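You operate a simulated robot arm through the tools that you are given. There is no shell and no other tool. Be economical: measure what you need, move in short steps, check, and stop when the job is done.

Carry out the task below with a simulated two-armed robot. There is one attempt and no reset: what you move stays moved.

TASK
Hold the small bin on the top of the low cabinet steady with one hand and put the green jet from the roller rack of the grey table in it with the other.

The check looks at the end state, three seconds after you hand in, the way a careful person would. Anything else that was tipped, shoved, dropped, spilled or broken makes it a failure.

THE ROBOT
Two 7-joint arms with two-finger parallel grippers on one trunk, on a base that drives. Base frame: it is fixed to the floor where the robot stands at the start and does not move with it; the origin is under the middle of the robot, x ahead of it, y to its left, z up. Readings come in m, rad, newtons and seconds.
The left shoulder is at the start at [0.07, 0.188, 1.325], the right one opposite. With the tool pointing down near the work surface each hand reaches from about 0.1 to 0.62 m from the robot's upright axis, wherever it stands, measured 20 degrees to its own side. Places, roughly: small bin [-1, 0.75, 0.75]. Payload 3.91 kg a hand.
The tool frame of a hand sits at the grasp point between the pads (the TCP): z along the fingers, y along the line on which they close. The tips reach 0.03 m beyond it. The gripper opens to 0.11 m. The fingers are 0.02 m wide and 0.01 m thick; the gripper's body (0.048 by 0.112 m) begins 0.055 m behind the TCP.
Orientation is told as [roll, pitch, yaw] about the base's x, y, z axes, in that order, counted from this pose: with the fingers straight down and closing along the base's y, the tool's x points along the base's -x, its y along +y and its z along -z.

THE INTERFACE
- The arms move only by the tool send_rows. It takes "left_steps", "right_steps" or both (then of equal length, played together; a hand with none holds still); each is a list that holds one entry, the list of rows, each a list of 7 numbers: the shift along the tool's x, y, z in units of 250 mm (1.0 is 250 mm), then the turn, a rotation vector about the tool's x, y, z in units of 180 degrees (1.0 is 180 degrees), then the opening, from 0 (shut) to 1 (fully open). In form: [[[dx, dy, dz, wx, wy, wz, hand], ...]]. A call has 1 to 20 rows; each row is the pose to reach, as a shift and turn from the pose commanded when the call began, along the tool's axes at that moment. A call with a number of a shift or a turn outside -1 to 1 is refused whole. Each row takes 0.2 s and may step no farther than 0.05 m and 0.15 rad from the row before; otherwise, or with a gripper value out of range, the whole call is refused. A pose out of reach is approached as far as the arm can. The call stops where the force on the tool passes 40 N (or 10 N more than at its start, if that is more) or the arm is blocked; 0.2 s more then pass. The fingers move at their own pace (about 0.072 m/s each) and stop on an object; they squeeze with about 38 N. The grip force told is the motor's: it shows also when the fingers shut on nothing. Time passes only in rows, and 0.2 s behind the last, so rows that repeat a pose let the fingers close. It gives the time, the measured TCP pose, the force on the tool (base axes), the opening and the grip force at its end, in the units of the frame above (readings bear some noise), with the torque about the TCP (base axes, N m) and any sound that the robot's microphone picked up.
- Cameras (640 x 400 px; columns grow to the right, rows downward): "scene" is now at [0.1056, 0.021, 1.5305]; the picture's right is [0.29, -0.96, 0.00], its down [-0.83, -0.25, -0.49] and it looks along [0.47, 0.14, -0.87] (base axes); focal length 256 px, centre (320, 200). "left" rides on the left gripper at [0.072, -0.017, -0.103] in its tool frame; the picture's right is [0.23, 0.97, 0.00], its down [-0.76, 0.18, -0.62] and it looks along [-0.61, 0.14, 0.78] (tool axes); focal length 222 px, centre (320, 200). "right" rides on the right gripper at [0.072, 0.017, -0.103] in its tool frame; the picture's right is [-0.23, 0.97, 0.00], its down [-0.76, -0.18, -0.62] and it looks along [-0.61, -0.14, 0.78] (tool axes); focal length 222 px, centre (320, 200). There is no depth. A picture from a camera that has moved, and an enlarged one, comes with that camera's place and axes in the base frame and with its lens. The place of the scene camera against the robot may be out by one fixed shift of up to 0.018 m in any direction.
- grab_frame(camera): a new picture of that camera. The clock stands still meanwhile.
- raise_lower(by): slides the trunk up (or, below 0, down) by that many m; the arms and the scene camera ride with it, the base frame stays. It gives what a move gives, with no picture.
- steer(legs): drives the robot by 1 to 6 legs, each [ahead, turn to the left] in m and rad, along the robot's own axes; the way and the turn of a leg run together, so that a leg with both is an arc; at most 1.5 m and 3.142 rad a leg. The arms and the cameras ride along, it lands a little off, and it stops where it bumps. It gives what a move gives.
- turn_head(pan, tilt): turns the head with the scene camera to pan (to the left, within 1.501 rad either way) and tilt (down, from -0.506 to 1.204), counted from straight ahead of the robot. It gives what a move gives.
- zoom(camera, box): a new picture of the part [left, top, right, bottom] of that camera's present view, enlarged. The clock stands still meanwhile.
- sign_off(): hands the job in; it is judged then, once.

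Work in short steps. Places have to be worked out from the pictures, the camera data and where the tool is seen: move nearer, look again, correct. Check each grasp and each placing, and mend what went wrong. You have 120 turns and 108 pictures in all, those below and enlarged ones among them. Open the grippers and draw the arms clear of the work before you hand the job in, unless the task says otherwise; then end with one line.

The tools are called after "Request:" as a command line: name --argument value ..., lists and objects as JSON in quotes. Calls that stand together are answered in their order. send_rows: Moves the arms, as the interface text tells. Its arguments: {"type":"object","properties":{"left_steps":{"type":"array","items":{"type":"array","items":{"type":"array","items":{"type":"number"}}}},"right_steps":{"type":"array","items":{"type":"array","items":{"type":"array","items":{"type":"number"}}}}},"required":[]} The other tools are called the same way: raise_lower (by) slides the trunk up or down; steer (legs) drives the base; turn_head (pan, tilt) turns the head that bears the scene camera; grab_frame (camera) takes a picture; zoom (camera, box) takes an enlarged picture of a part of a camera's view; sign_off () hands the job in.

At the start:

```text
time: 0.0
left_tcp_pos: [0.5558, 0.3716, 0.8999]
left_tcp_rot: [0.036, -0.16, -0.005]
left_ft_force: [155.3, 19.4, -247.0]
left_ft_torque: [3.84, -6.01, 1.96]
left_gripper_width: 0.1101
left_grip_force: 0.1
right_tcp_pos: [0.4483, -0.0891, 0.8443]
right_tcp_rot: [0.001, 0.0, 0.0]
right_ft_force: [-0.3, -0.8, 0.3]
right_ft_torque: [0.01, 0.02, -0.03]
right_gripper_width: 0.1102
right_grip_force: 0.1
trunk travel left (down, up): [-0.835, 0.105]
robot x, y, heading: [-0.0034, -0.0017, 0.002]
head pan, tilt: [0.295, 1.059]
```

scene: 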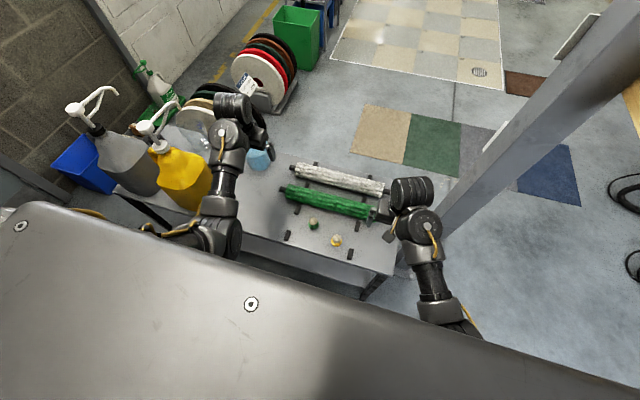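
right: 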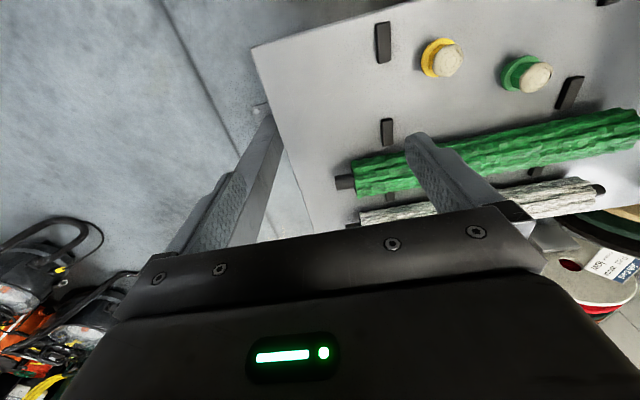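
left: 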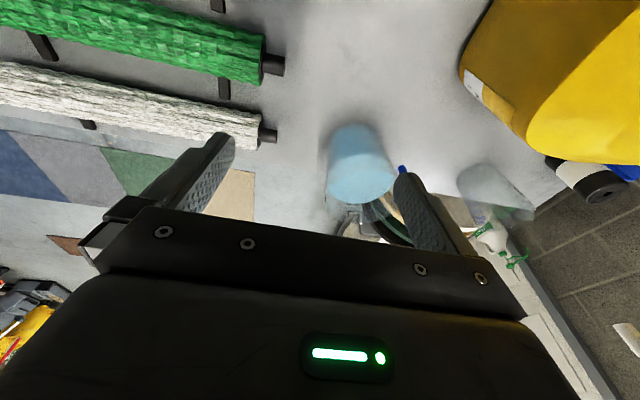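

The left hand reads a large force at rest, which I should understand before moving it. I look closer at the scene and at the left camera first.

Request:
zoom --camera "scene" --box '[180, 80, 420, 270]'

Request:
zoom --camera "right" --box '[320, 0, 640, 200]'

```text
2.11 times, centred on (300, 175) of scene
camera zoom: at [0.1056, 0.021, 1.5305], right [0.29, -0.96, 0.0], down [-0.83, -0.25, -0.49], along [0.47, 0.14, -0.87], focal length 538 px, centre (362, 253)
```

zoom: 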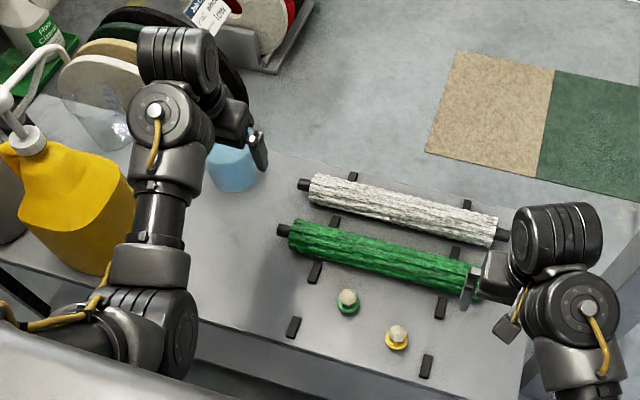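

```text
2.00 times, centred on (480, 100) of right
camera zoom: at [0.3756, -0.0724, 0.9478], right [0.23, 0.97, 0.0], down [0.76, -0.18, 0.62], along [0.61, -0.14, -0.78], focal length 444 px, centre (0, 400)
```

zoom: 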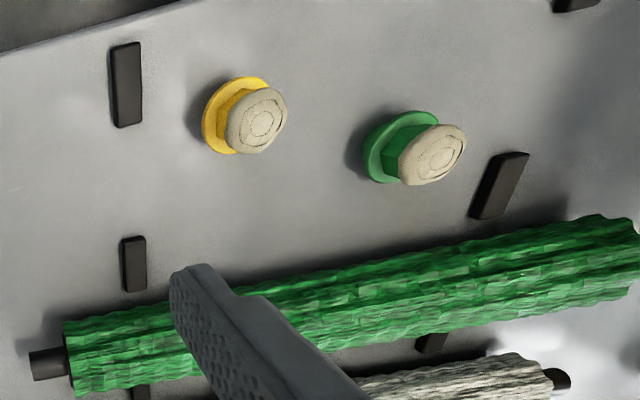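

The green jet is the small green knob, from two views at about (0.484, 0.164, 0.64). I let a short moment pass with the right hand still, to see whether the left force is only a starting transient.

Request:
send_rows --right_steps '[[[0, 0, 0, 0, 0, 0, 1], [0, 0, 0, 0, 0, 0, 1]]]'

Request:
turn_head --pan 0.9 --tilt 0.9

Request:
grab_frame --camera "scene"

```text
time: 0.6
left_tcp_pos: [0.5577, 0.3707, 0.899]
left_tcp_rot: [0.04, -0.174, -0.002]
left_ft_force: [79.1, 6.2, -123.2]
left_ft_torque: [2.44, -2.99, 1.44]
left_gripper_width: 0.1099
left_grip_force: 0.0
right_tcp_pos: [0.449, -0.0899, 0.8443]
right_tcp_rot: [0.0, -0.001, 0.0]
right_ft_force: [0.0, -0.9, -1.0]
right_ft_torque: [-0.01, -0.01, 0.03]
right_gripper_width: 0.11
right_grip_force: 0.2
trunk travel left (down, up): [-0.835, 0.105]
robot x, y, heading: [0.0004, -0.0015, -0.004]
head pan, tilt: [0.295, 1.059]
```

```text
time: 1.6
left_tcp_pos: [0.5571, 0.3706, 0.8996]
left_tcp_rot: [0.042, -0.174, -0.003]
left_ft_force: [79.4, 7.6, -122.2]
left_ft_torque: [2.17, -3.01, 1.23]
left_gripper_width: 0.11
left_grip_force: 0.0
right_tcp_pos: [0.4475, -0.089, 0.8439]
right_tcp_rot: [0.002, -0.001, -0.001]
right_ft_force: [0.4, 0.3, -0.1]
right_ft_torque: [0.01, -0.01, 0.01]
right_gripper_width: 0.1102
right_grip_force: 0.0
trunk travel left (down, up): [-0.835, 0.105]
robot x, y, heading: [-0.0005, -0.0029, -0.001]
head pan, tilt: [0.901, 0.901]
```

```text
102 pictures are left
camera scene: at [0.0896, 0.0609, 1.5417], right [0.78, -0.62, 0.0], down [-0.49, -0.61, -0.62], along [0.39, 0.49, -0.78], focal length 256 px, centre (320, 200)
```

scene: 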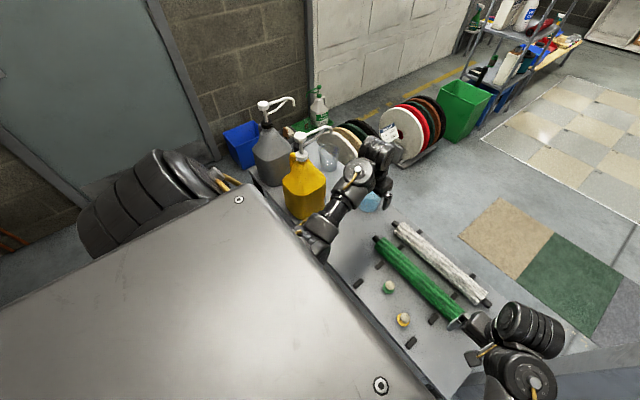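

The left hand is still pressed by something, perhaps the yellow jug's pump spout. I zoom in there.

Request:
zoom --camera "scene" --box '[260, 90, 420, 210]'

Request:
grab_frame --camera "left"

Request:
grab_frame --camera "right"

```text
3.33 times, centred on (340, 150) of scene
camera zoom: at [0.0896, 0.0609, 1.5417], right [0.78, -0.62, 0.0], down [-0.49, -0.61, -0.62], along [0.39, 0.49, -0.78], focal length 853 px, centre (253, 367)
```

zoom: 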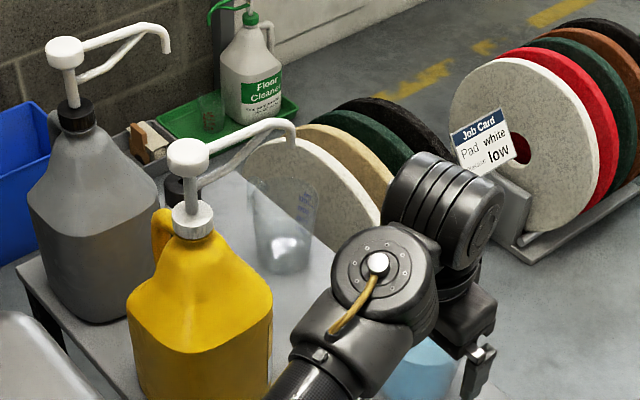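

```text
100 pictures are left
camera left: at [0.4676, 0.35, 0.9877], right [-0.23, 0.97, 0.0], down [0.64, 0.15, 0.75], along [0.73, 0.17, -0.66], focal length 222 px, centre (320, 200)
```

left: 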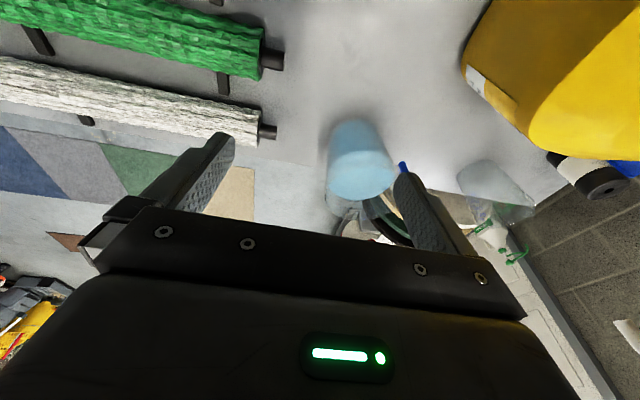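

```text
99 pictures are left
camera right: at [0.3756, -0.0725, 0.9478], right [0.23, 0.97, 0.0], down [0.76, -0.18, 0.62], along [0.61, -0.14, -0.78], focal length 222 px, centre (320, 200)
```

right: 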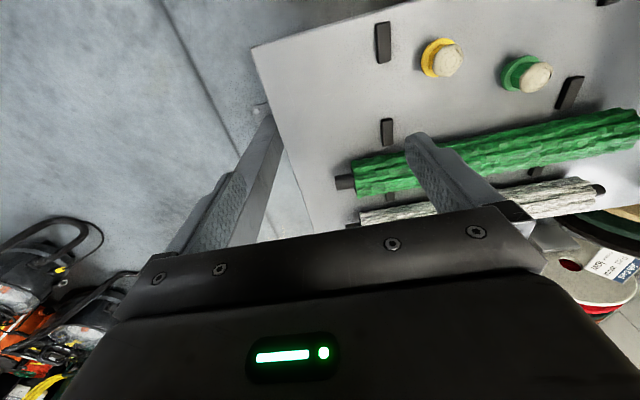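

Nothing visibly touches the left fingers, so the load seems to come from the wrist or arm being forced. I raise the left hand gently by 3 cm and watch the force.

Request:
send_rows --left_steps '[[[0, 0, -0.04, 0, 0, 0, 1], [0, 0, -0.08, 0, 0, 0, 1], [0, 0, -0.12, 0, 0, 0, 1]]]'

Request:
grab_frame --camera "scene"

```text
time: 1.9
left_tcp_pos: [0.5596, 0.3705, 0.9021]
left_tcp_rot: [0.045, -0.184, -0.002]
left_ft_force: [45.1, 6.0, -58.9]
left_ft_torque: [0.82, -0.79, 0.57]
left_gripper_width: 0.11
left_grip_force: 0.0
right_tcp_pos: [0.4486, -0.089, 0.8439]
right_tcp_rot: [-0.002, -0.001, 0.0]
right_ft_force: [0.0, -0.5, -0.8]
right_ft_torque: [0.03, 0.01, -0.01]
right_gripper_width: 0.1099
right_grip_force: 0.0
trunk travel left (down, up): [-0.835, 0.105]
robot x, y, heading: [0.0035, 0.0051, 0.0]
head pan, tilt: [0.901, 0.901]
stopped in row 1 (left hand): the force on the tool passed its limit (the readings are from after the stop); the commanded pose is now the measured one
```

```text
98 pictures are left
camera scene: at [0.0895, 0.061, 1.5418], right [0.78, -0.62, 0.0], down [-0.49, -0.61, -0.62], along [0.39, 0.49, -0.78], focal length 256 px, centre (320, 200)
```

scene: 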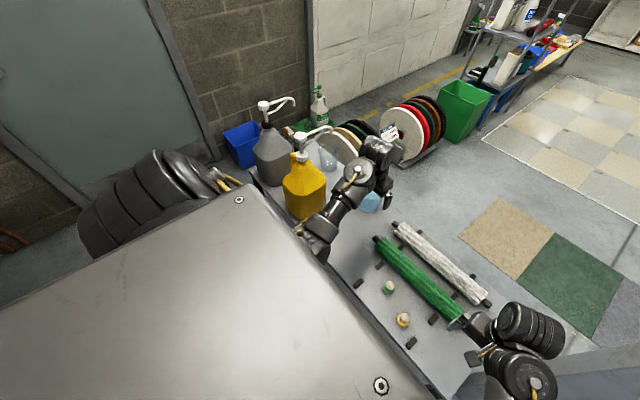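

The load falls as the commanded pose follows the measured one. I repeat a small raise together with some forward shift.

Request:
send_rows --left_steps '[[[-0.02, 0, -0.04, 0, 0, 0, 1], [-0.04, 0, -0.08, 0, 0, 0, 1], [-0.06, 0, -0.12, 0, 0, 0, 1]]]'

```text
time: 2.1
left_tcp_pos: [0.5612, 0.3718, 0.9035]
left_tcp_rot: [0.042, -0.188, -0.006]
left_ft_force: [23.0, 2.8, -28.6]
left_ft_torque: [0.45, -0.34, 0.29]
left_gripper_width: 0.11
left_grip_force: 0.0
right_tcp_pos: [0.4481, -0.0891, 0.845]
right_tcp_rot: [-0.001, -0.002, -0.001]
right_ft_force: [-0.3, -0.1, 0.3]
right_ft_torque: [-0.01, -0.02, 0.02]
right_gripper_width: 0.1099
right_grip_force: 0.1
trunk travel left (down, up): [-0.835, 0.105]
robot x, y, heading: [-0.0008, -0.0051, 0.002]
head pan, tilt: [0.901, 0.901]
stopped in row 1 (left hand): the force on the tool passed its limit (the readings are from after the stop); the commanded pose is now the measured one
```

Request:
send_rows --left_steps '[[[-0.02, 0, -0.04, 0, 0, 0, 1], [-0.04, 0, -0.08, 0, 0, 0, 1], [-0.06, 0, -0.12, 0, 0, 0, 1]]]'

```text
time: 2.4
left_tcp_pos: [0.5609, 0.3708, 0.9045]
left_tcp_rot: [0.046, -0.194, -0.005]
left_ft_force: [15.0, 1.5, -18.9]
left_ft_torque: [0.26, -0.22, 0.16]
left_gripper_width: 0.1101
left_grip_force: 0.0
right_tcp_pos: [0.4487, -0.089, 0.844]
right_tcp_rot: [0.0, -0.002, -0.001]
right_ft_force: [0.2, 0.9, -0.2]
right_ft_torque: [-0.01, 0.02, 0.03]
right_gripper_width: 0.1098
right_grip_force: 0.1
trunk travel left (down, up): [-0.835, 0.105]
robot x, y, heading: [0.003, -0.0003, 0.003]
head pan, tilt: [0.901, 0.901]
stopped in row 1 (left hand): the force on the tool passed its limit (the readings are from after the stop); the commanded pose is now the measured one
```

The force line runs to a point about 10 cm behind and above the TCP, which suggests the gripper body or camera is jammed against the robot's own forearm. I rotate the fingers further forward, the way it relaxes, and shift forward.

Request:
send_rows --left_steps '[[[-0.04, 0, 0.01, 0, -0.04, 0, 1], [-0.08, 0, 0.02, 0, -0.08, 0, 1], [-0.12, 0, 0.03, 0, -0.1, 0, 1]]]'

```text
time: 3.2
left_tcp_pos: [0.5927, 0.372, 0.9035]
left_tcp_rot: [0.051, -0.505, -0.02]
left_ft_force: [-0.6, -0.4, 0.4]
left_ft_torque: [0.0, -0.01, -0.01]
left_gripper_width: 0.1103
left_grip_force: 0.1
right_tcp_pos: [0.4483, -0.089, 0.8449]
right_tcp_rot: [-0.001, 0.001, 0.001]
right_ft_force: [0.3, -0.6, -0.3]
right_ft_torque: [0.0, -0.05, 0.0]
right_gripper_width: 0.11
right_grip_force: 0.0
trunk travel left (down, up): [-0.835, 0.105]
robot x, y, heading: [-0.0023, -0.0043, 0.005]
head pan, tilt: [0.901, 0.901]
```

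The left hand is free now (force near zero). I look around to learn about the surroundings and the bin's side: far left and far right.

Request:
turn_head --pan 1.5 --tilt 0.3

Request:
grab_frame --camera "scene"

Request:
turn_head --pan -1.3 --tilt 0.5

Request:
grab_frame --camera "scene"

Request:
turn_head --pan -0.1 --tilt 0.9

Request:
grab_frame --camera "scene"

```text
time: 4.2
left_tcp_pos: [0.5922, 0.372, 0.9033]
left_tcp_rot: [0.048, -0.502, -0.02]
left_ft_force: [-0.2, -0.2, 0.6]
left_ft_torque: [0.0, 0.0, -0.03]
left_gripper_width: 0.11
left_grip_force: 0.1
right_tcp_pos: [0.4485, -0.0884, 0.8435]
right_tcp_rot: [0.0, -0.001, 0.001]
right_ft_force: [-0.5, -0.5, -0.1]
right_ft_torque: [-0.01, 0.0, 0.0]
right_gripper_width: 0.1101
right_grip_force: 0.0
trunk travel left (down, up): [-0.835, 0.105]
robot x, y, heading: [-0.0017, -0.0008, 0.001]
head pan, tilt: [1.499, 0.3]
```

```text
97 pictures are left
camera scene: at [0.0495, 0.0949, 1.594], right [1.0, -0.07, 0.0], down [-0.02, -0.3, -0.95], along [0.07, 0.95, -0.3], focal length 256 px, centre (320, 200)
```

scene: 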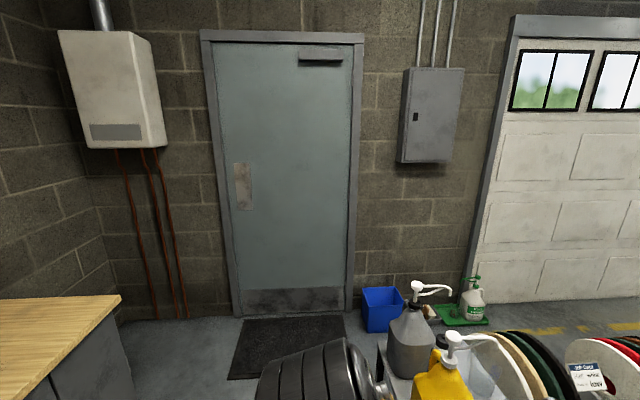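

```text
time: 6.7
left_tcp_pos: [0.5921, 0.3711, 0.9033]
left_tcp_rot: [0.05, -0.505, -0.019]
left_ft_force: [-0.7, -0.1, 0.1]
left_ft_torque: [0.02, 0.03, 0.0]
left_gripper_width: 0.11
left_grip_force: 0.1
right_tcp_pos: [0.4478, -0.089, 0.8441]
right_tcp_rot: [0.0, 0.001, -0.001]
right_ft_force: [-0.2, -0.3, 0.0]
right_ft_torque: [0.04, 0.05, -0.01]
right_gripper_width: 0.1098
right_grip_force: 0.1
trunk travel left (down, up): [-0.835, 0.105]
robot x, y, heading: [-0.0004, -0.0006, -0.001]
head pan, tilt: [-1.3, 0.499]
```

```text
96 pictures are left
camera scene: at [0.067, -0.0858, 1.5757], right [-0.96, -0.27, 0.0], down [-0.13, 0.46, -0.88], along [0.23, -0.85, -0.48], focal length 256 px, centre (320, 200)
```

scene: 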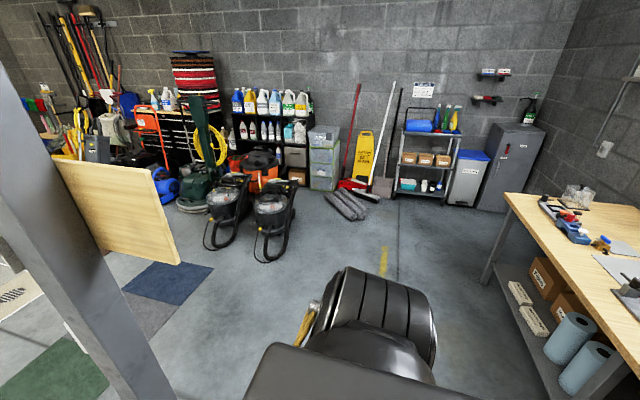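

```text
time: 8.1
left_tcp_pos: [0.5932, 0.3713, 0.9033]
left_tcp_rot: [0.049, -0.505, -0.021]
left_ft_force: [-0.7, -0.6, 0.0]
left_ft_torque: [-0.01, 0.0, -0.01]
left_gripper_width: 0.1101
left_grip_force: 0.1
right_tcp_pos: [0.4485, -0.0897, 0.8439]
right_tcp_rot: [-0.001, -0.001, 0.001]
right_ft_force: [0.5, 0.8, 0.5]
right_ft_torque: [0.01, 0.01, -0.01]
right_gripper_width: 0.1102
right_grip_force: 0.0
trunk travel left (down, up): [-0.835, 0.105]
robot x, y, heading: [0.0016, -0.0009, 0.003]
head pan, tilt: [-0.099, 0.901]
```

```text
95 pictures are left
camera scene: at [0.1177, -0.0058, 1.5418], right [-0.1, -0.99, 0.0], down [-0.78, 0.08, -0.62], along [0.62, -0.06, -0.78], focal length 256 px, centre (320, 200)
```

scene: 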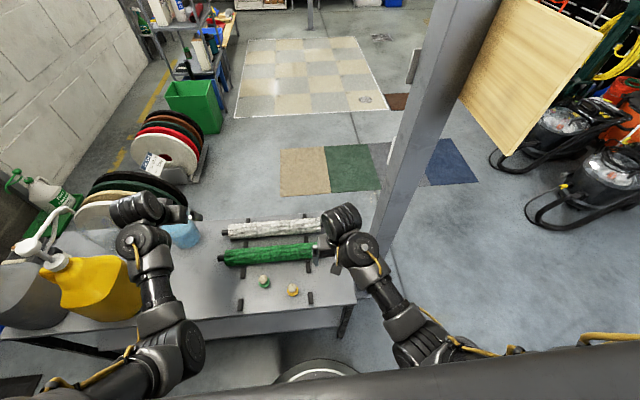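

The route is clear: the rack is in front, the cabinet is behind left. The jet lies right in the left hand's best reach, so I bring the left hand above it in a straight interpolated move, levelling the tool.

Request:
send_rows --left_steps '[[[0.0725, -0.103, 0.019, 0, 0.02, 0, 0.7], [0.145, -0.206, 0.0375, 0, 0.04, 0, 0.7], [0.2175, -0.309, 0.056, 0, 0.06, 0, 0.7], [0.29, -0.412, 0.075, 0, 0.08, 0, 0.7], [0.3625, -0.515, 0.094, 0, 0.1, 0, 0.7], [0.435, -0.618, 0.1125, 0, 0.12, 0, 0.7], [0.5075, -0.721, 0.131, 0, 0.14, 0, 0.7], [0.58, -0.824, 0.15, 0, 0.161, 0, 0.7]]]'

Request:
grab_frame --camera "left"

Request:
grab_frame --camera "scene"

```text
time: 9.9
left_tcp_pos: [0.4848, 0.1702, 0.7918]
left_tcp_rot: [0.044, 0.001, 0.003]
left_ft_force: [-0.2, -0.2, -0.3]
left_ft_torque: [0.02, -0.01, 0.0]
left_gripper_width: 0.0767
left_grip_force: 0.0
right_tcp_pos: [0.4473, -0.0903, 0.8447]
right_tcp_rot: [0.002, 0.0, 0.0]
right_ft_force: [0.3, -0.3, 0.0]
right_ft_torque: [0.01, 0.0, -0.03]
right_gripper_width: 0.11
right_grip_force: 0.0
trunk travel left (down, up): [-0.835, 0.105]
robot x, y, heading: [0.0016, -0.0011, -0.0]
head pan, tilt: [-0.099, 0.901]
```

```text
94 pictures are left
camera left: at [0.412, 0.1484, 0.8926], right [-0.23, 0.97, 0.04], down [0.76, 0.15, 0.63], along [0.61, 0.18, -0.78], focal length 222 px, centre (320, 200)
```

left: 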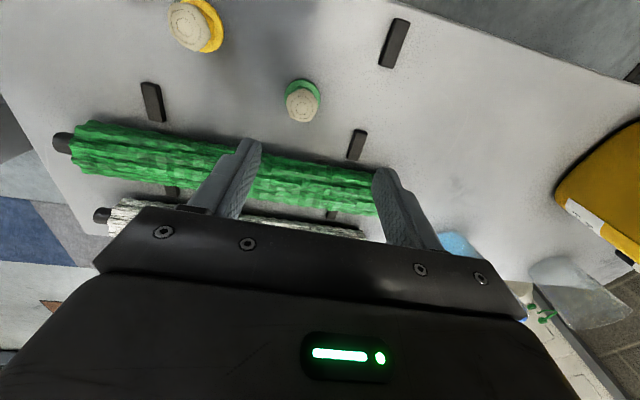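

```text
93 pictures are left
camera scene: at [0.1177, -0.0066, 1.5418], right [-0.1, -1.0, 0.0], down [-0.78, 0.08, -0.62], along [0.62, -0.06, -0.78], focal length 256 px, centre (320, 200)
```

scene: 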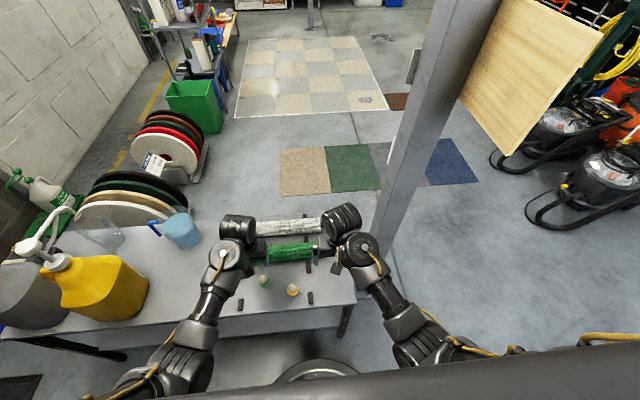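

The left camera puts the jet at about (0.479, 0.157). I zoom to judge its size and axis before descending.

Request:
zoom --camera "left" --box '[240, 50, 370, 131]'

```text
4.92 times, centred on (305, 90) of left
camera zoom: at [0.412, 0.1484, 0.8926], right [-0.23, 0.97, 0.04], down [0.76, 0.15, 0.63], along [0.61, 0.18, -0.78], focal length 1094 px, centre (394, 739)
```

zoom: 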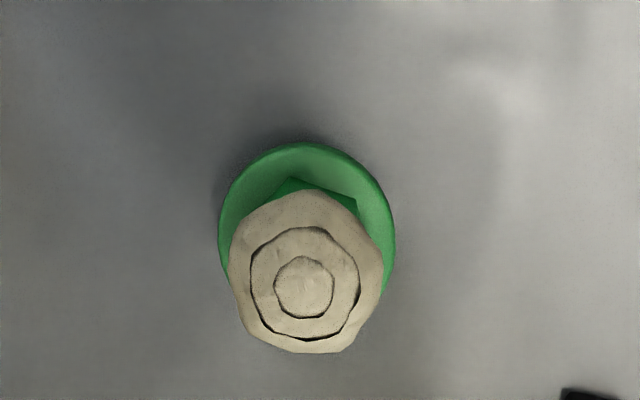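

The jet is about 41 mm wide at the flange, with a 31 mm cap, and its top is near z = 0.658. I descend to about z = 0.70, centred over it, and check.

Request:
send_rows --left_steps '[[[0.01, -0.03, 0.12, 0.007, 0, 0, 0.7], [0.02, -0.069, 0.24, 0.014, 0, 0, 0.7], [0.02, -0.069, 0.358, 0.014, 0, 0, 0.7], [0.02, -0.069, 0.358, 0.014, 0, 0, 0.7]]]'

Request:
grab_frame --camera "left"

Request:
grab_frame --camera "right"

```text
time: 10.9
left_tcp_pos: [0.4798, 0.1577, 0.7001]
left_tcp_rot: [0.0, 0.0, 0.004]
left_ft_force: [-0.3, 0.1, -0.8]
left_ft_torque: [-0.01, -0.03, 0.02]
left_gripper_width: 0.0768
left_grip_force: 0.1
right_tcp_pos: [0.448, -0.0891, 0.8451]
right_tcp_rot: [0.0, 0.001, 0.002]
right_ft_force: [-0.3, -0.4, 0.4]
right_ft_torque: [-0.01, -0.02, -0.03]
right_gripper_width: 0.11
right_grip_force: 0.1
trunk travel left (down, up): [-0.835, 0.105]
robot x, y, heading: [0.0007, -0.0014, -0.003]
head pan, tilt: [-0.099, 0.901]
```

```text
91 pictures are left
camera left: at [0.4064, 0.1406, 0.8034], right [-0.23, 0.97, 0.0], down [0.76, 0.18, 0.62], along [0.61, 0.14, -0.78], focal length 222 px, centre (320, 200)
```

left: 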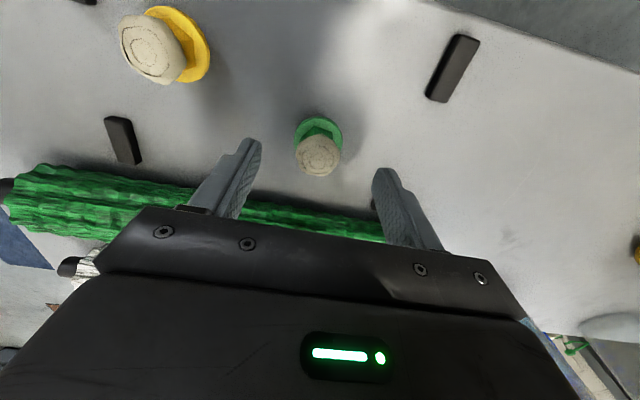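

```text
90 pictures are left
camera right: at [0.3754, -0.0726, 0.9479], right [0.23, 0.97, 0.0], down [0.76, -0.18, 0.62], along [0.61, -0.14, -0.78], focal length 222 px, centre (320, 200)
```

right: 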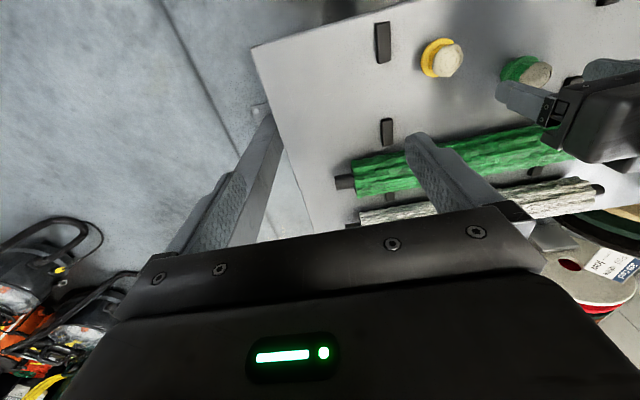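

Consistent: the jet is at about (0.479, 0.1555). I descend to z = 0.661 and close.

Request:
send_rows --left_steps '[[[0.004, -0.007, 0.08, 0, 0, 0, 0.7], [0.004, -0.007, 0.155, 0, 0, 0, 0.7], [0.004, -0.007, 0.155, 0, 0, 0, 0.5], [0.004, -0.007, 0.155, 0, 0, 0, 0.3], [0.004, -0.007, 0.155, 0, 0, 0, 0.0], [0.004, -0.007, 0.155, 0, 0, 0, 0.0], [0.004, -0.007, 0.155, 0, 0, 0, 0.0]]]'

Request:
grab_frame --camera "left"

```text
time: 12.5
left_tcp_pos: [0.4763, 0.156, 0.6618]
left_tcp_rot: [0.0, 0.002, 0.004]
left_ft_force: [-0.4, 0.3, -0.3]
left_ft_torque: [0.02, 0.01, 0.03]
left_gripper_width: 0.0375
left_grip_force: 37.8
right_tcp_pos: [0.4479, -0.0906, 0.8442]
right_tcp_rot: [0.002, -0.001, -0.001]
right_ft_force: [-1.1, 0.6, 0.2]
right_ft_torque: [-0.03, 0.04, -0.02]
right_gripper_width: 0.1103
right_grip_force: 0.0
trunk travel left (down, up): [-0.835, 0.105]
robot x, y, heading: [0.002, -0.0046, -0.004]
head pan, tilt: [-0.099, 0.901]
```

```text
89 pictures are left
camera left: at [0.4044, 0.1385, 0.7648], right [-0.23, 0.97, 0.0], down [0.76, 0.18, 0.62], along [0.61, 0.14, -0.78], focal length 222 px, centre (320, 200)
```

left: 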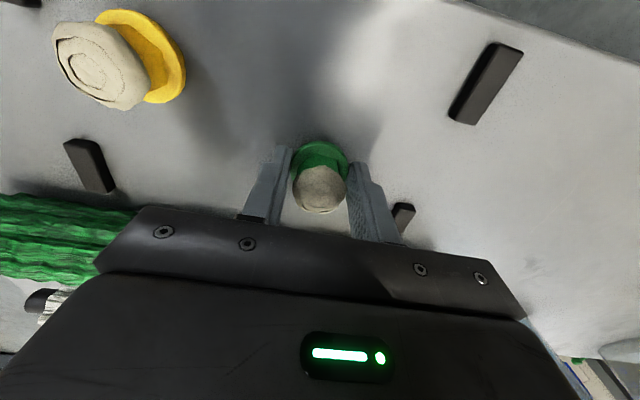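

The jet is gripped (37.5 mm, 38 N). I lift straight up by 16 cm and check.

Request:
send_rows --left_steps '[[[0, 0, -0.08, 0, 0, 0, 0], [0, 0, -0.2, 0, 0, 0, 0], [0, 0, -0.35, 0, 0, 0, 0], [0, 0, -0.5, 0, 0, 0, 0], [0, 0, -0.64, 0, 0, 0, 0], [0, 0, -0.64, 0, 0, 0, 0]]]'

Request:
grab_frame --camera "left"

```text
time: 13.9
left_tcp_pos: [0.4797, 0.154, 0.821]
left_tcp_rot: [0.002, 0.001, 0.003]
left_ft_force: [-1.0, 0.7, -1.4]
left_ft_torque: [0.02, 0.01, 0.0]
left_gripper_width: 0.0372
left_grip_force: 38.2
right_tcp_pos: [0.4477, -0.0895, 0.844]
right_tcp_rot: [-0.003, -0.001, -0.003]
right_ft_force: [-0.4, -0.1, -0.1]
right_ft_torque: [0.01, -0.01, 0.0]
right_gripper_width: 0.1102
right_grip_force: 0.0
trunk travel left (down, up): [-0.835, 0.105]
robot x, y, heading: [0.0008, 0.0023, -0.0]
head pan, tilt: [-0.099, 0.901]
```

```text
88 pictures are left
camera left: at [0.4064, 0.1371, 0.9239], right [-0.23, 0.97, 0.0], down [0.76, 0.18, 0.62], along [0.61, 0.14, -0.78], focal length 222 px, centre (320, 200)
```

left: 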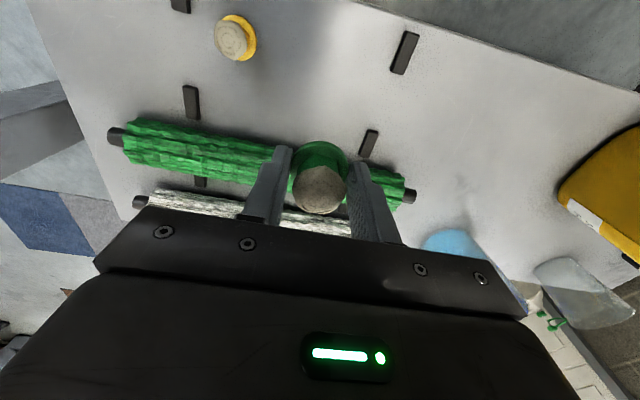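

The jet stays in the grip. I back straight off 0.28 m, away from the table, the way being clear above the rollers, then look back left.

Request:
steer --legs '[[-0.28, 0]]'

Request:
turn_head --pan 1.5 --tilt 0.6

Request:
grab_frame --camera "scene"

```text
time: 15.8
left_tcp_pos: [0.2062, 0.1538, 0.8213]
left_tcp_rot: [0.0, 0.002, 0.001]
left_ft_force: [0.0, 0.2, -0.3]
left_ft_torque: [-0.03, 0.01, -0.03]
left_gripper_width: 0.0373
left_grip_force: 37.2
right_tcp_pos: [0.1751, -0.0905, 0.8456]
right_tcp_rot: [0.001, 0.0, -0.002]
right_ft_force: [-0.5, 0.4, -0.3]
right_ft_torque: [0.0, 0.02, 0.0]
right_gripper_width: 0.1099
right_grip_force: 0.1
trunk travel left (down, up): [-0.835, 0.105]
robot x, y, heading: [-0.2782, 0.0004, -0.002]
head pan, tilt: [-0.099, 0.901]
```

```text
time: 17.5
left_tcp_pos: [0.2055, 0.1526, 0.8199]
left_tcp_rot: [0.0, 0.001, 0.001]
left_ft_force: [0.5, 0.3, -0.6]
left_ft_torque: [-0.02, 0.0, -0.04]
left_gripper_width: 0.0374
left_grip_force: 38.3
right_tcp_pos: [0.1738, -0.0906, 0.8444]
right_tcp_rot: [0.001, 0.0, -0.004]
right_ft_force: [-0.6, 0.3, 0.0]
right_ft_torque: [-0.04, -0.03, 0.0]
right_gripper_width: 0.1101
right_grip_force: 0.0
trunk travel left (down, up): [-0.835, 0.105]
robot x, y, heading: [-0.2781, 0.0028, -0.004]
head pan, tilt: [1.499, 0.6]
```

```text
87 pictures are left
camera scene: at [-0.2252, 0.0902, 1.5665], right [1.0, -0.08, 0.0], down [-0.04, -0.56, -0.82], along [0.06, 0.82, -0.57], focal length 256 px, centre (320, 200)
```

scene: 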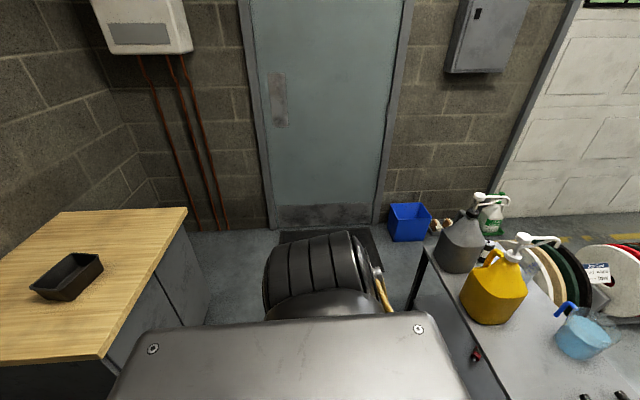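

The bin is a small black tray on the wood-topped cabinet, roughly (-1.15, 0.83). I turn left here (everything is beyond the arm radius), drive about 0.8 m along y, then look again.

Request:
steer --legs '[[0, 1.571], [0.4, 0]]'

Request:
turn_head --pan 1.1 --tilt 0.7

Request:
grab_frame --camera "scene"

```text
time: 23.8
left_tcp_pos: [-0.429, 0.8725, 0.8212]
left_tcp_rot: [0.0, 0.0, 1.578]
left_ft_force: [0.2, -0.1, -0.1]
left_ft_torque: [0.04, 0.01, -0.01]
left_gripper_width: 0.0371
left_grip_force: 37.8
right_tcp_pos: [-0.1857, 0.8421, 0.8442]
right_tcp_rot: [0.001, 0.0, 1.572]
right_ft_force: [0.0, 0.0, 0.4]
right_ft_torque: [-0.01, -0.01, 0.0]
right_gripper_width: 0.11
right_grip_force: 0.1
trunk travel left (down, up): [-0.835, 0.105]
robot x, y, heading: [-0.2777, 0.395, 1.574]
head pan, tilt: [1.499, 0.6]
```

```text
time: 24.6
left_tcp_pos: [-0.4298, 0.873, 0.8219]
left_tcp_rot: [0.001, 0.001, 1.576]
left_ft_force: [-0.9, 0.1, 0.2]
left_ft_torque: [-0.01, 0.01, 0.02]
left_gripper_width: 0.0373
left_grip_force: 38.2
right_tcp_pos: [-0.1858, 0.842, 0.8438]
right_tcp_rot: [-0.001, -0.001, 1.573]
right_ft_force: [0.8, 0.4, 0.3]
right_ft_torque: [0.07, 0.0, -0.02]
right_gripper_width: 0.11
right_grip_force: 0.0
trunk travel left (down, up): [-0.835, 0.105]
robot x, y, heading: [-0.2744, 0.3929, 1.571]
head pan, tilt: [1.1, 0.7]
```

```text
86 pictures are left
camera scene: at [-0.3582, 0.4834, 1.558], right [0.45, 0.89, 0.0], down [0.57, -0.29, -0.77], along [-0.68, 0.35, -0.64], focal length 256 px, centre (320, 200)
```

scene: 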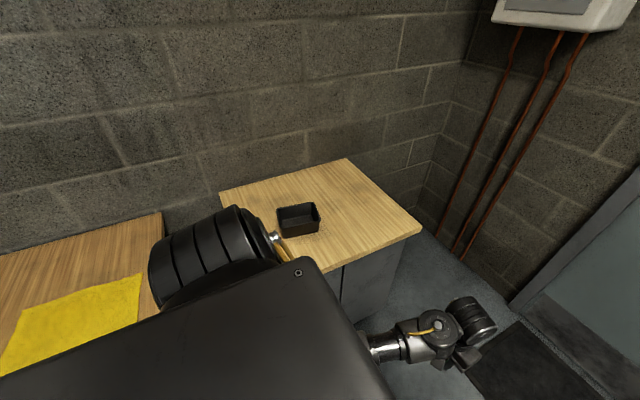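

Triangulated with both views, the bin is near (-1.07, 0.76) and the cabinet top perhaps 0.75–0.8 high. To be safe I raise the trunk 0.1 m, drive on 0.37 m, and turn to face the cabinet.

Request:
raise_lower --by 0.1

Request:
steer --legs '[[0.37, 0], [0, 1.571]]'

Request:
turn_head --pan 0.0 --tilt 0.8

Request:
grab_frame --camera "scene"

Request:
grab_frame --camera "right"

Request:
grab_frame --camera "left"

```text
time: 26.0
left_tcp_pos: [-0.4291, 0.8719, 0.9215]
left_tcp_rot: [0.0, 0.0, 1.576]
left_ft_force: [-1.0, 0.1, -0.3]
left_ft_torque: [0.01, 0.0, 0.01]
left_gripper_width: 0.0371
left_grip_force: 37.3
right_tcp_pos: [-0.1867, 0.8413, 0.9443]
right_tcp_rot: [-0.001, 0.0, 1.573]
right_ft_force: [-0.2, -0.2, -0.6]
right_ft_torque: [0.04, 0.0, -0.02]
right_gripper_width: 0.1099
right_grip_force: 0.1
trunk travel left (down, up): [-0.935, 0.005]
robot x, y, heading: [-0.2733, 0.3962, 1.568]
head pan, tilt: [1.1, 0.7]
```

```text
time: 32.2
left_tcp_pos: [-0.7518, 0.5976, 0.9215]
left_tcp_rot: [-0.001, 0.001, -3.126]
left_ft_force: [0.3, 0.4, -1.1]
left_ft_torque: [0.0, 0.0, 0.01]
left_gripper_width: 0.037
left_grip_force: 37.7
right_tcp_pos: [-0.7245, 0.8409, 0.943]
right_tcp_rot: [0.001, 0.001, -3.132]
right_ft_force: [0.0, -0.1, 0.0]
right_ft_torque: [-0.01, 0.02, -0.01]
right_gripper_width: 0.1099
right_grip_force: 0.0
trunk travel left (down, up): [-0.935, 0.005]
robot x, y, heading: [-0.2757, 0.7577, -3.132]
head pan, tilt: [1.1, 0.7]
```

```text
time: 33.5
left_tcp_pos: [-0.7533, 0.5959, 0.9204]
left_tcp_rot: [-0.001, -0.001, -3.125]
left_ft_force: [-0.4, 0.1, -0.3]
left_ft_torque: [0.02, 0.05, -0.01]
left_gripper_width: 0.0368
left_grip_force: 38.1
right_tcp_pos: [-0.7254, 0.8417, 0.9448]
right_tcp_rot: [0.002, -0.001, -3.13]
right_ft_force: [-0.5, 0.2, 0.3]
right_ft_torque: [-0.01, -0.03, 0.01]
right_gripper_width: 0.11
right_grip_force: 0.1
trunk travel left (down, up): [-0.935, 0.005]
robot x, y, heading: [-0.2801, 0.7606, -3.13]
head pan, tilt: [0.0, 0.799]
```

```text
85 pictures are left
camera scene: at [-0.4139, 0.7567, 1.6497], right [-0.01, 1.0, 0.0], down [0.72, 0.01, -0.7], along [-0.7, -0.01, -0.72], focal length 256 px, centre (320, 200)
```

scene: 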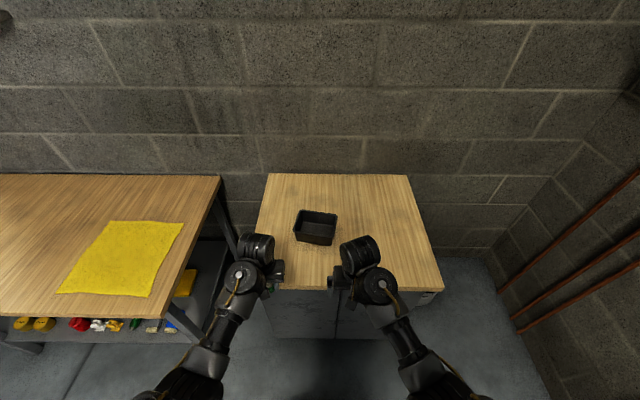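

```text
84 pictures are left
camera right: at [-0.6523, 0.825, 1.0478], right [-0.21, -0.98, 0.0], down [-0.76, 0.17, 0.62], along [-0.61, 0.13, -0.78], focal length 222 px, centre (320, 200)
```

right: 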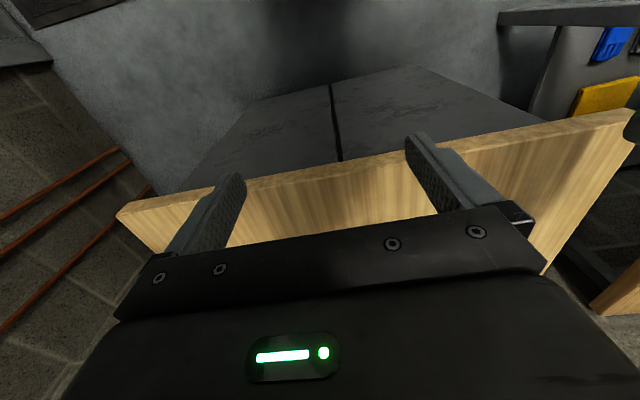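

```text
83 pictures are left
camera left: at [-0.6819, 0.6144, 1.0236], right [0.24, -0.97, 0.0], down [-0.76, -0.19, 0.62], along [-0.6, -0.15, -0.78], focal length 222 px, centre (320, 200)
```

left: 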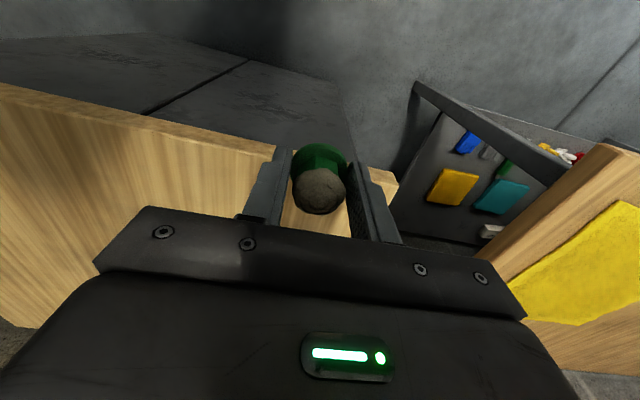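

The cabinet top works out at z ≈ 0.795 with its front edge at x ≈ -0.81; the bin is near (-1.07, 0.73). Zooming in on the bin for its size.

Request:
zoom --camera "scene" --box '[270, 190, 366, 250]'

```text
6.67 times, centred on (318, 220) of scene
camera zoom: at [-0.4139, 0.7567, 1.6497], right [-0.01, 1.0, 0.0], down [0.72, 0.01, -0.7], along [-0.7, -0.01, -0.72], focal length 1705 px, centre (333, 67)
```

zoom: 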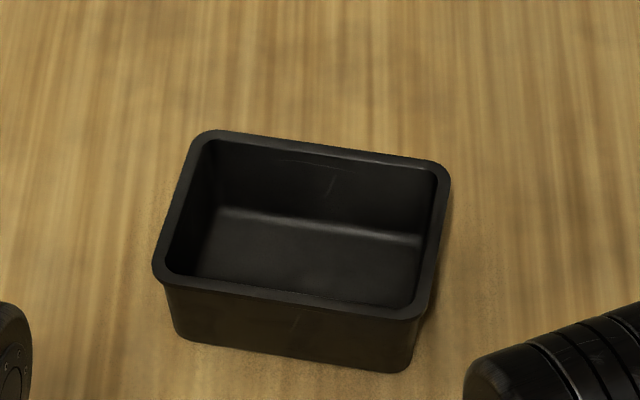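

The bin's rim is about 0.155 × 0.11 m, long axis along y (turned ~8°), centre ≈ (-1.06, 0.73), rim z ≈ 0.86. I drive ahead 0.2 m so both hands can work over it, then look with the hand cameras.

Request:
steer --legs '[[0.2, 0]]'

Request:
turn_head --pan 0.0 --tilt 0.95

Request:
grab_frame --camera "scene"

Request:
grab_frame --camera "right"

```text
time: 35.1
left_tcp_pos: [-0.9526, 0.5959, 0.9217]
left_tcp_rot: [-0.001, 0.0, -3.127]
left_ft_force: [0.7, -0.1, -0.5]
left_ft_torque: [0.0, 0.01, 0.03]
left_gripper_width: 0.0369
left_grip_force: 38.0
right_tcp_pos: [-0.9231, 0.8397, 0.9449]
right_tcp_rot: [0.0, -0.003, -3.13]
right_ft_force: [0.7, -0.7, 0.3]
right_ft_torque: [0.01, 0.0, 0.01]
right_gripper_width: 0.11
right_grip_force: 0.0
trunk travel left (down, up): [-0.935, 0.005]
robot x, y, heading: [-0.4772, 0.7519, -3.131]
head pan, tilt: [0.0, 0.799]
```

```text
time: 35.8
left_tcp_pos: [-0.9543, 0.5952, 0.9205]
left_tcp_rot: [-0.001, 0.0, -3.129]
left_ft_force: [-0.8, 0.2, -1.0]
left_ft_torque: [0.0, 0.02, -0.02]
left_gripper_width: 0.0365
left_grip_force: 38.1
right_tcp_pos: [-0.9254, 0.8402, 0.9438]
right_tcp_rot: [0.001, 0.0, -3.13]
right_ft_force: [0.8, 0.4, 0.5]
right_ft_torque: [-0.02, -0.04, 0.0]
right_gripper_width: 0.11
right_grip_force: 0.1
trunk travel left (down, up): [-0.935, 0.005]
robot x, y, heading: [-0.4736, 0.7565, -3.129]
head pan, tilt: [0.0, 0.949]
```

```text
81 pictures are left
camera scene: at [-0.607, 0.7551, 1.6381], right [-0.01, 1.0, 0.0], down [0.81, 0.01, -0.58], along [-0.58, -0.01, -0.81], focal length 256 px, centre (320, 200)
```

scene: 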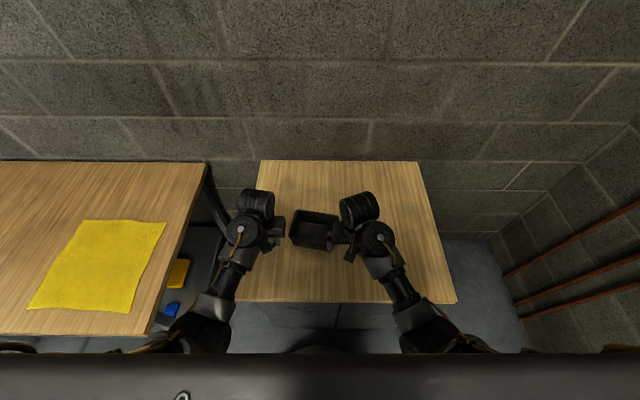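

```text
80 pictures are left
camera right: at [-0.8525, 0.8239, 1.0474], right [-0.22, -0.98, 0.0], down [-0.76, 0.17, 0.62], along [-0.61, 0.14, -0.78], focal length 222 px, centre (320, 200)
```

right: 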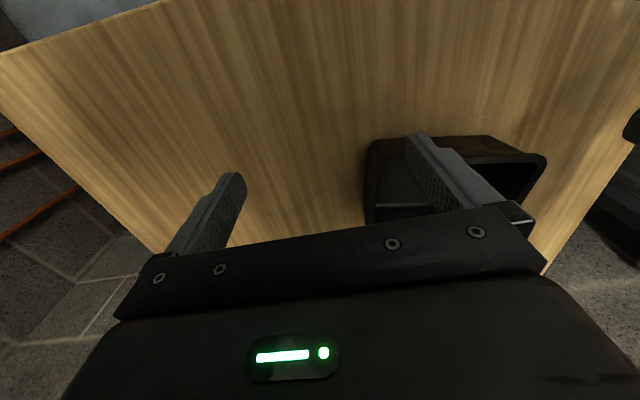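

The right camera sees the bin. I zoom to locate the near right corner precisely.

Request:
zoom --camera "right" --box '[340, 110, 580, 260]'

Request:
zoom --camera "scene" --box '[270, 190, 366, 250]'

```text
2.67 times, centred on (460, 185) of right
camera zoom: at [-0.8525, 0.8239, 1.0474], right [-0.22, -0.98, 0.0], down [-0.76, 0.17, 0.62], along [-0.61, 0.14, -0.78], focal length 592 px, centre (-53, 240)
```

zoom: 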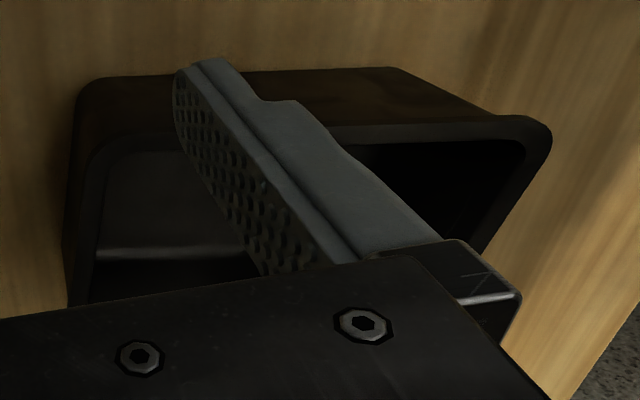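

```text
6.67 times, centred on (318, 220) of scene
camera zoom: at [-0.607, 0.7551, 1.6381], right [-0.01, 1.0, 0.0], down [0.81, 0.01, -0.58], along [-0.58, -0.01, -0.81], focal length 1705 px, centre (333, 67)
```

zoom: 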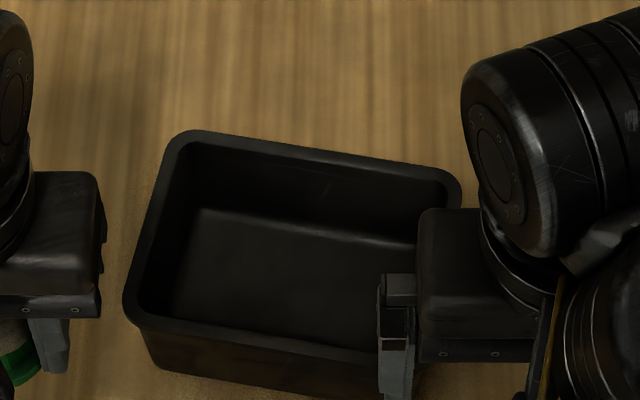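

From the hand camera the right-hand rim runs from about (-0.967, 0.804) to (-1.076, 0.82), rim z ≈ 0.858. I bring the right hand above the middle of that wall, turned 0.16 rad to fit it and tilted 0.2 rad outward, fingers half open.

Request:
send_rows --right_steps '[[[-0.127, 0.043, 0.0, -0.021, 0, 0.017, 0.6], [-0.254, 0.085, 0.05, -0.042, 0, 0.034, 0.6], [-0.382, 0.128, 0.116, -0.064, 0, 0.05, 0.6], [-0.382, 0.128, 0.116, -0.064, 0, 0.05, 0.6]]]'

Request:
grab_frame --camera "right"

Request:
zoom --camera "scene" --box '[260, 180, 388, 260]'

Request:
grab_frame --camera "left"

```text
time: 37.0
left_tcp_pos: [-0.9529, 0.5978, 0.9208]
left_tcp_rot: [-0.001, 0.001, -3.127]
left_ft_force: [0.8, -0.1, -0.8]
left_ft_torque: [-0.03, -0.01, -0.02]
left_gripper_width: 0.0371
left_grip_force: 38.0
right_tcp_pos: [-1.0254, 0.8469, 0.9061]
right_tcp_rot: [0.147, 0.004, 2.972]
right_ft_force: [0.9, 0.0, -0.8]
right_ft_torque: [0.0, 0.0, 0.02]
right_gripper_width: 0.066
right_grip_force: 0.1
trunk travel left (down, up): [-0.935, 0.005]
robot x, y, heading: [-0.473, 0.7536, -3.132]
head pan, tilt: [0.0, 0.949]
stopped in row 4 (right hand): the arm was blocked; the commanded pose is now the measured one
```

```text
77 pictures are left
camera right: at [-0.9556, 0.8341, 1.0109], right [-0.39, -0.91, 0.14], down [-0.71, 0.39, 0.59], along [-0.59, 0.13, -0.8], focal length 222 px, centre (320, 200)
```

right: 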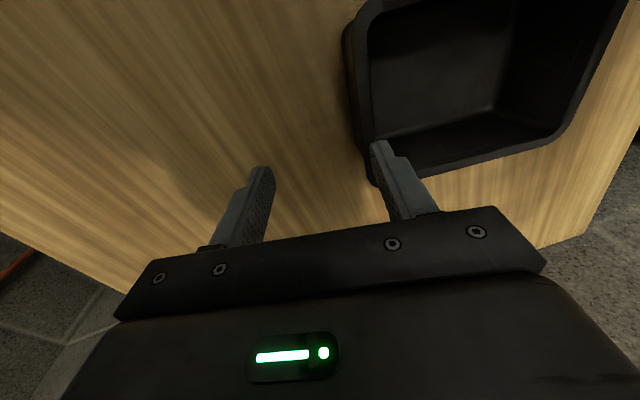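

```text
5.00 times, centred on (324, 220) of scene
camera zoom: at [-0.6055, 0.7557, 1.6382], right [-0.01, 1.0, 0.0], down [0.81, 0.01, -0.58], along [-0.58, -0.01, -0.81], focal length 1279 px, centre (300, 100)
```

zoom: 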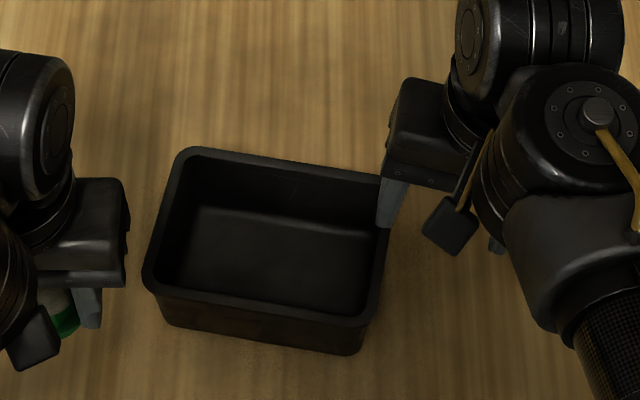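

```text
75 pictures are left
camera left: at [-0.8818, 0.6138, 1.0237], right [0.24, -0.97, 0.0], down [-0.76, -0.19, 0.62], along [-0.6, -0.15, -0.78], focal length 222 px, centre (320, 200)
```

left: 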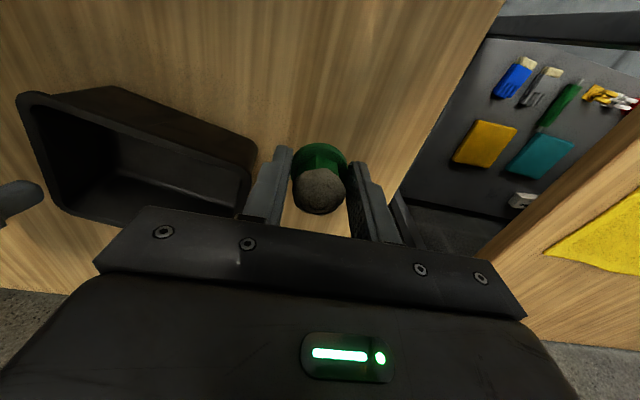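

The right arm stopped at y = 0.847, short of the wall, without contact. I test whether it can move on towards the wall (tool y) without further tilt.

Request:
send_rows --right_steps '[[[0, 0.06, 0, 0, 0, 0, 0.6], [0, 0.12, 0, 0, 0, 0, 0.6]]]'

```text
time: 37.6
left_tcp_pos: [-0.9545, 0.5943, 0.9208]
left_tcp_rot: [-0.002, 0.0, -3.129]
left_ft_force: [0.4, -0.4, -1.2]
left_ft_torque: [0.0, -0.01, 0.01]
left_gripper_width: 0.0369
left_grip_force: 37.7
right_tcp_pos: [-1.0311, 0.8296, 0.9065]
right_tcp_rot: [0.13, 0.005, 2.965]
right_ft_force: [-0.4, -0.1, 0.4]
right_ft_torque: [0.0, 0.0, 0.0]
right_gripper_width: 0.066
right_grip_force: 0.0
trunk travel left (down, up): [-0.935, 0.005]
robot x, y, heading: [-0.4781, 0.7535, -3.137]
head pan, tilt: [0.0, 0.949]
```

It advances but loses tilt, so the tilt is the limiting thing. I take the tilt out and continue to the wall's line, staying above the rim.

Request:
send_rows --right_steps '[[[0, 0.03, 0, 0.02, 0, 0, 0.6], [0.02, 0.06, 0, 0.04, 0, 0, 0.6], [0.04, 0.1, 0, 0.04, 0, 0, 0.6], [0.04, 0.1, 0, 0.04, 0, 0, 0.6]]]'

Request:
zoom --camera "scene" --box '[260, 180, 388, 260]'

Request:
grab_frame --camera "right"

```text
time: 38.6
left_tcp_pos: [-0.9538, 0.595, 0.9209]
left_tcp_rot: [-0.002, 0.0, -3.129]
left_ft_force: [0.1, 1.1, 0.1]
left_ft_torque: [0.06, 0.01, -0.02]
left_gripper_width: 0.0368
left_grip_force: 38.2
right_tcp_pos: [-1.0253, 0.7901, 0.9159]
right_tcp_rot: [0.021, 0.004, 2.973]
right_ft_force: [0.1, -0.1, -0.2]
right_ft_torque: [0.01, 0.01, 0.01]
right_gripper_width: 0.066
right_grip_force: 0.1
trunk travel left (down, up): [-0.935, 0.005]
robot x, y, heading: [-0.478, 0.7553, -3.129]
head pan, tilt: [0.0, 0.949]
```

```text
5.00 times, centred on (324, 220) of scene
camera zoom: at [-0.6059, 0.7547, 1.6381], right [-0.01, 1.0, 0.0], down [0.81, 0.01, -0.58], along [-0.58, -0.01, -0.81], focal length 1279 px, centre (300, 100)
```

zoom: 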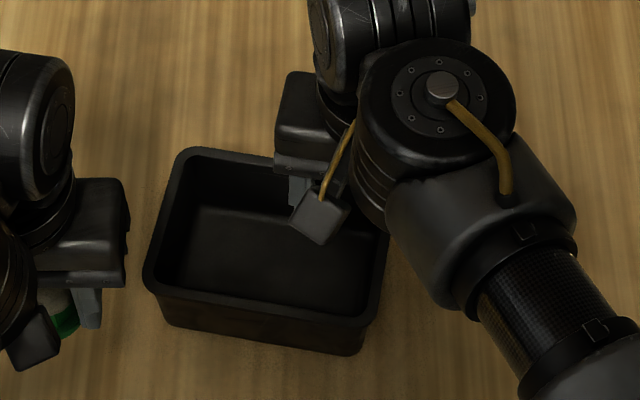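

```text
73 pictures are left
camera right: at [-0.9571, 0.7639, 1.0189], right [-0.39, -0.92, 0.02], down [-0.72, 0.32, 0.62], along [-0.57, 0.22, -0.79], focal length 222 px, centre (320, 200)
```

right: 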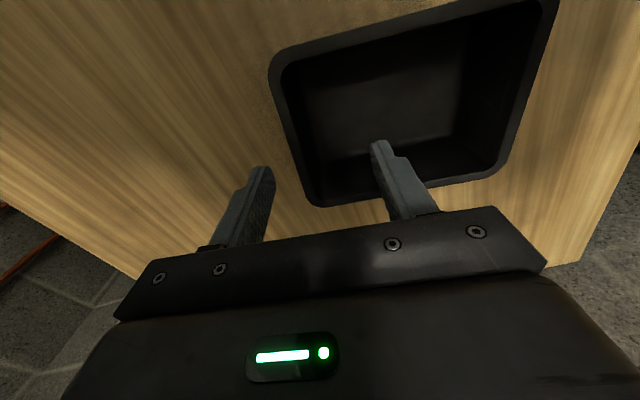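

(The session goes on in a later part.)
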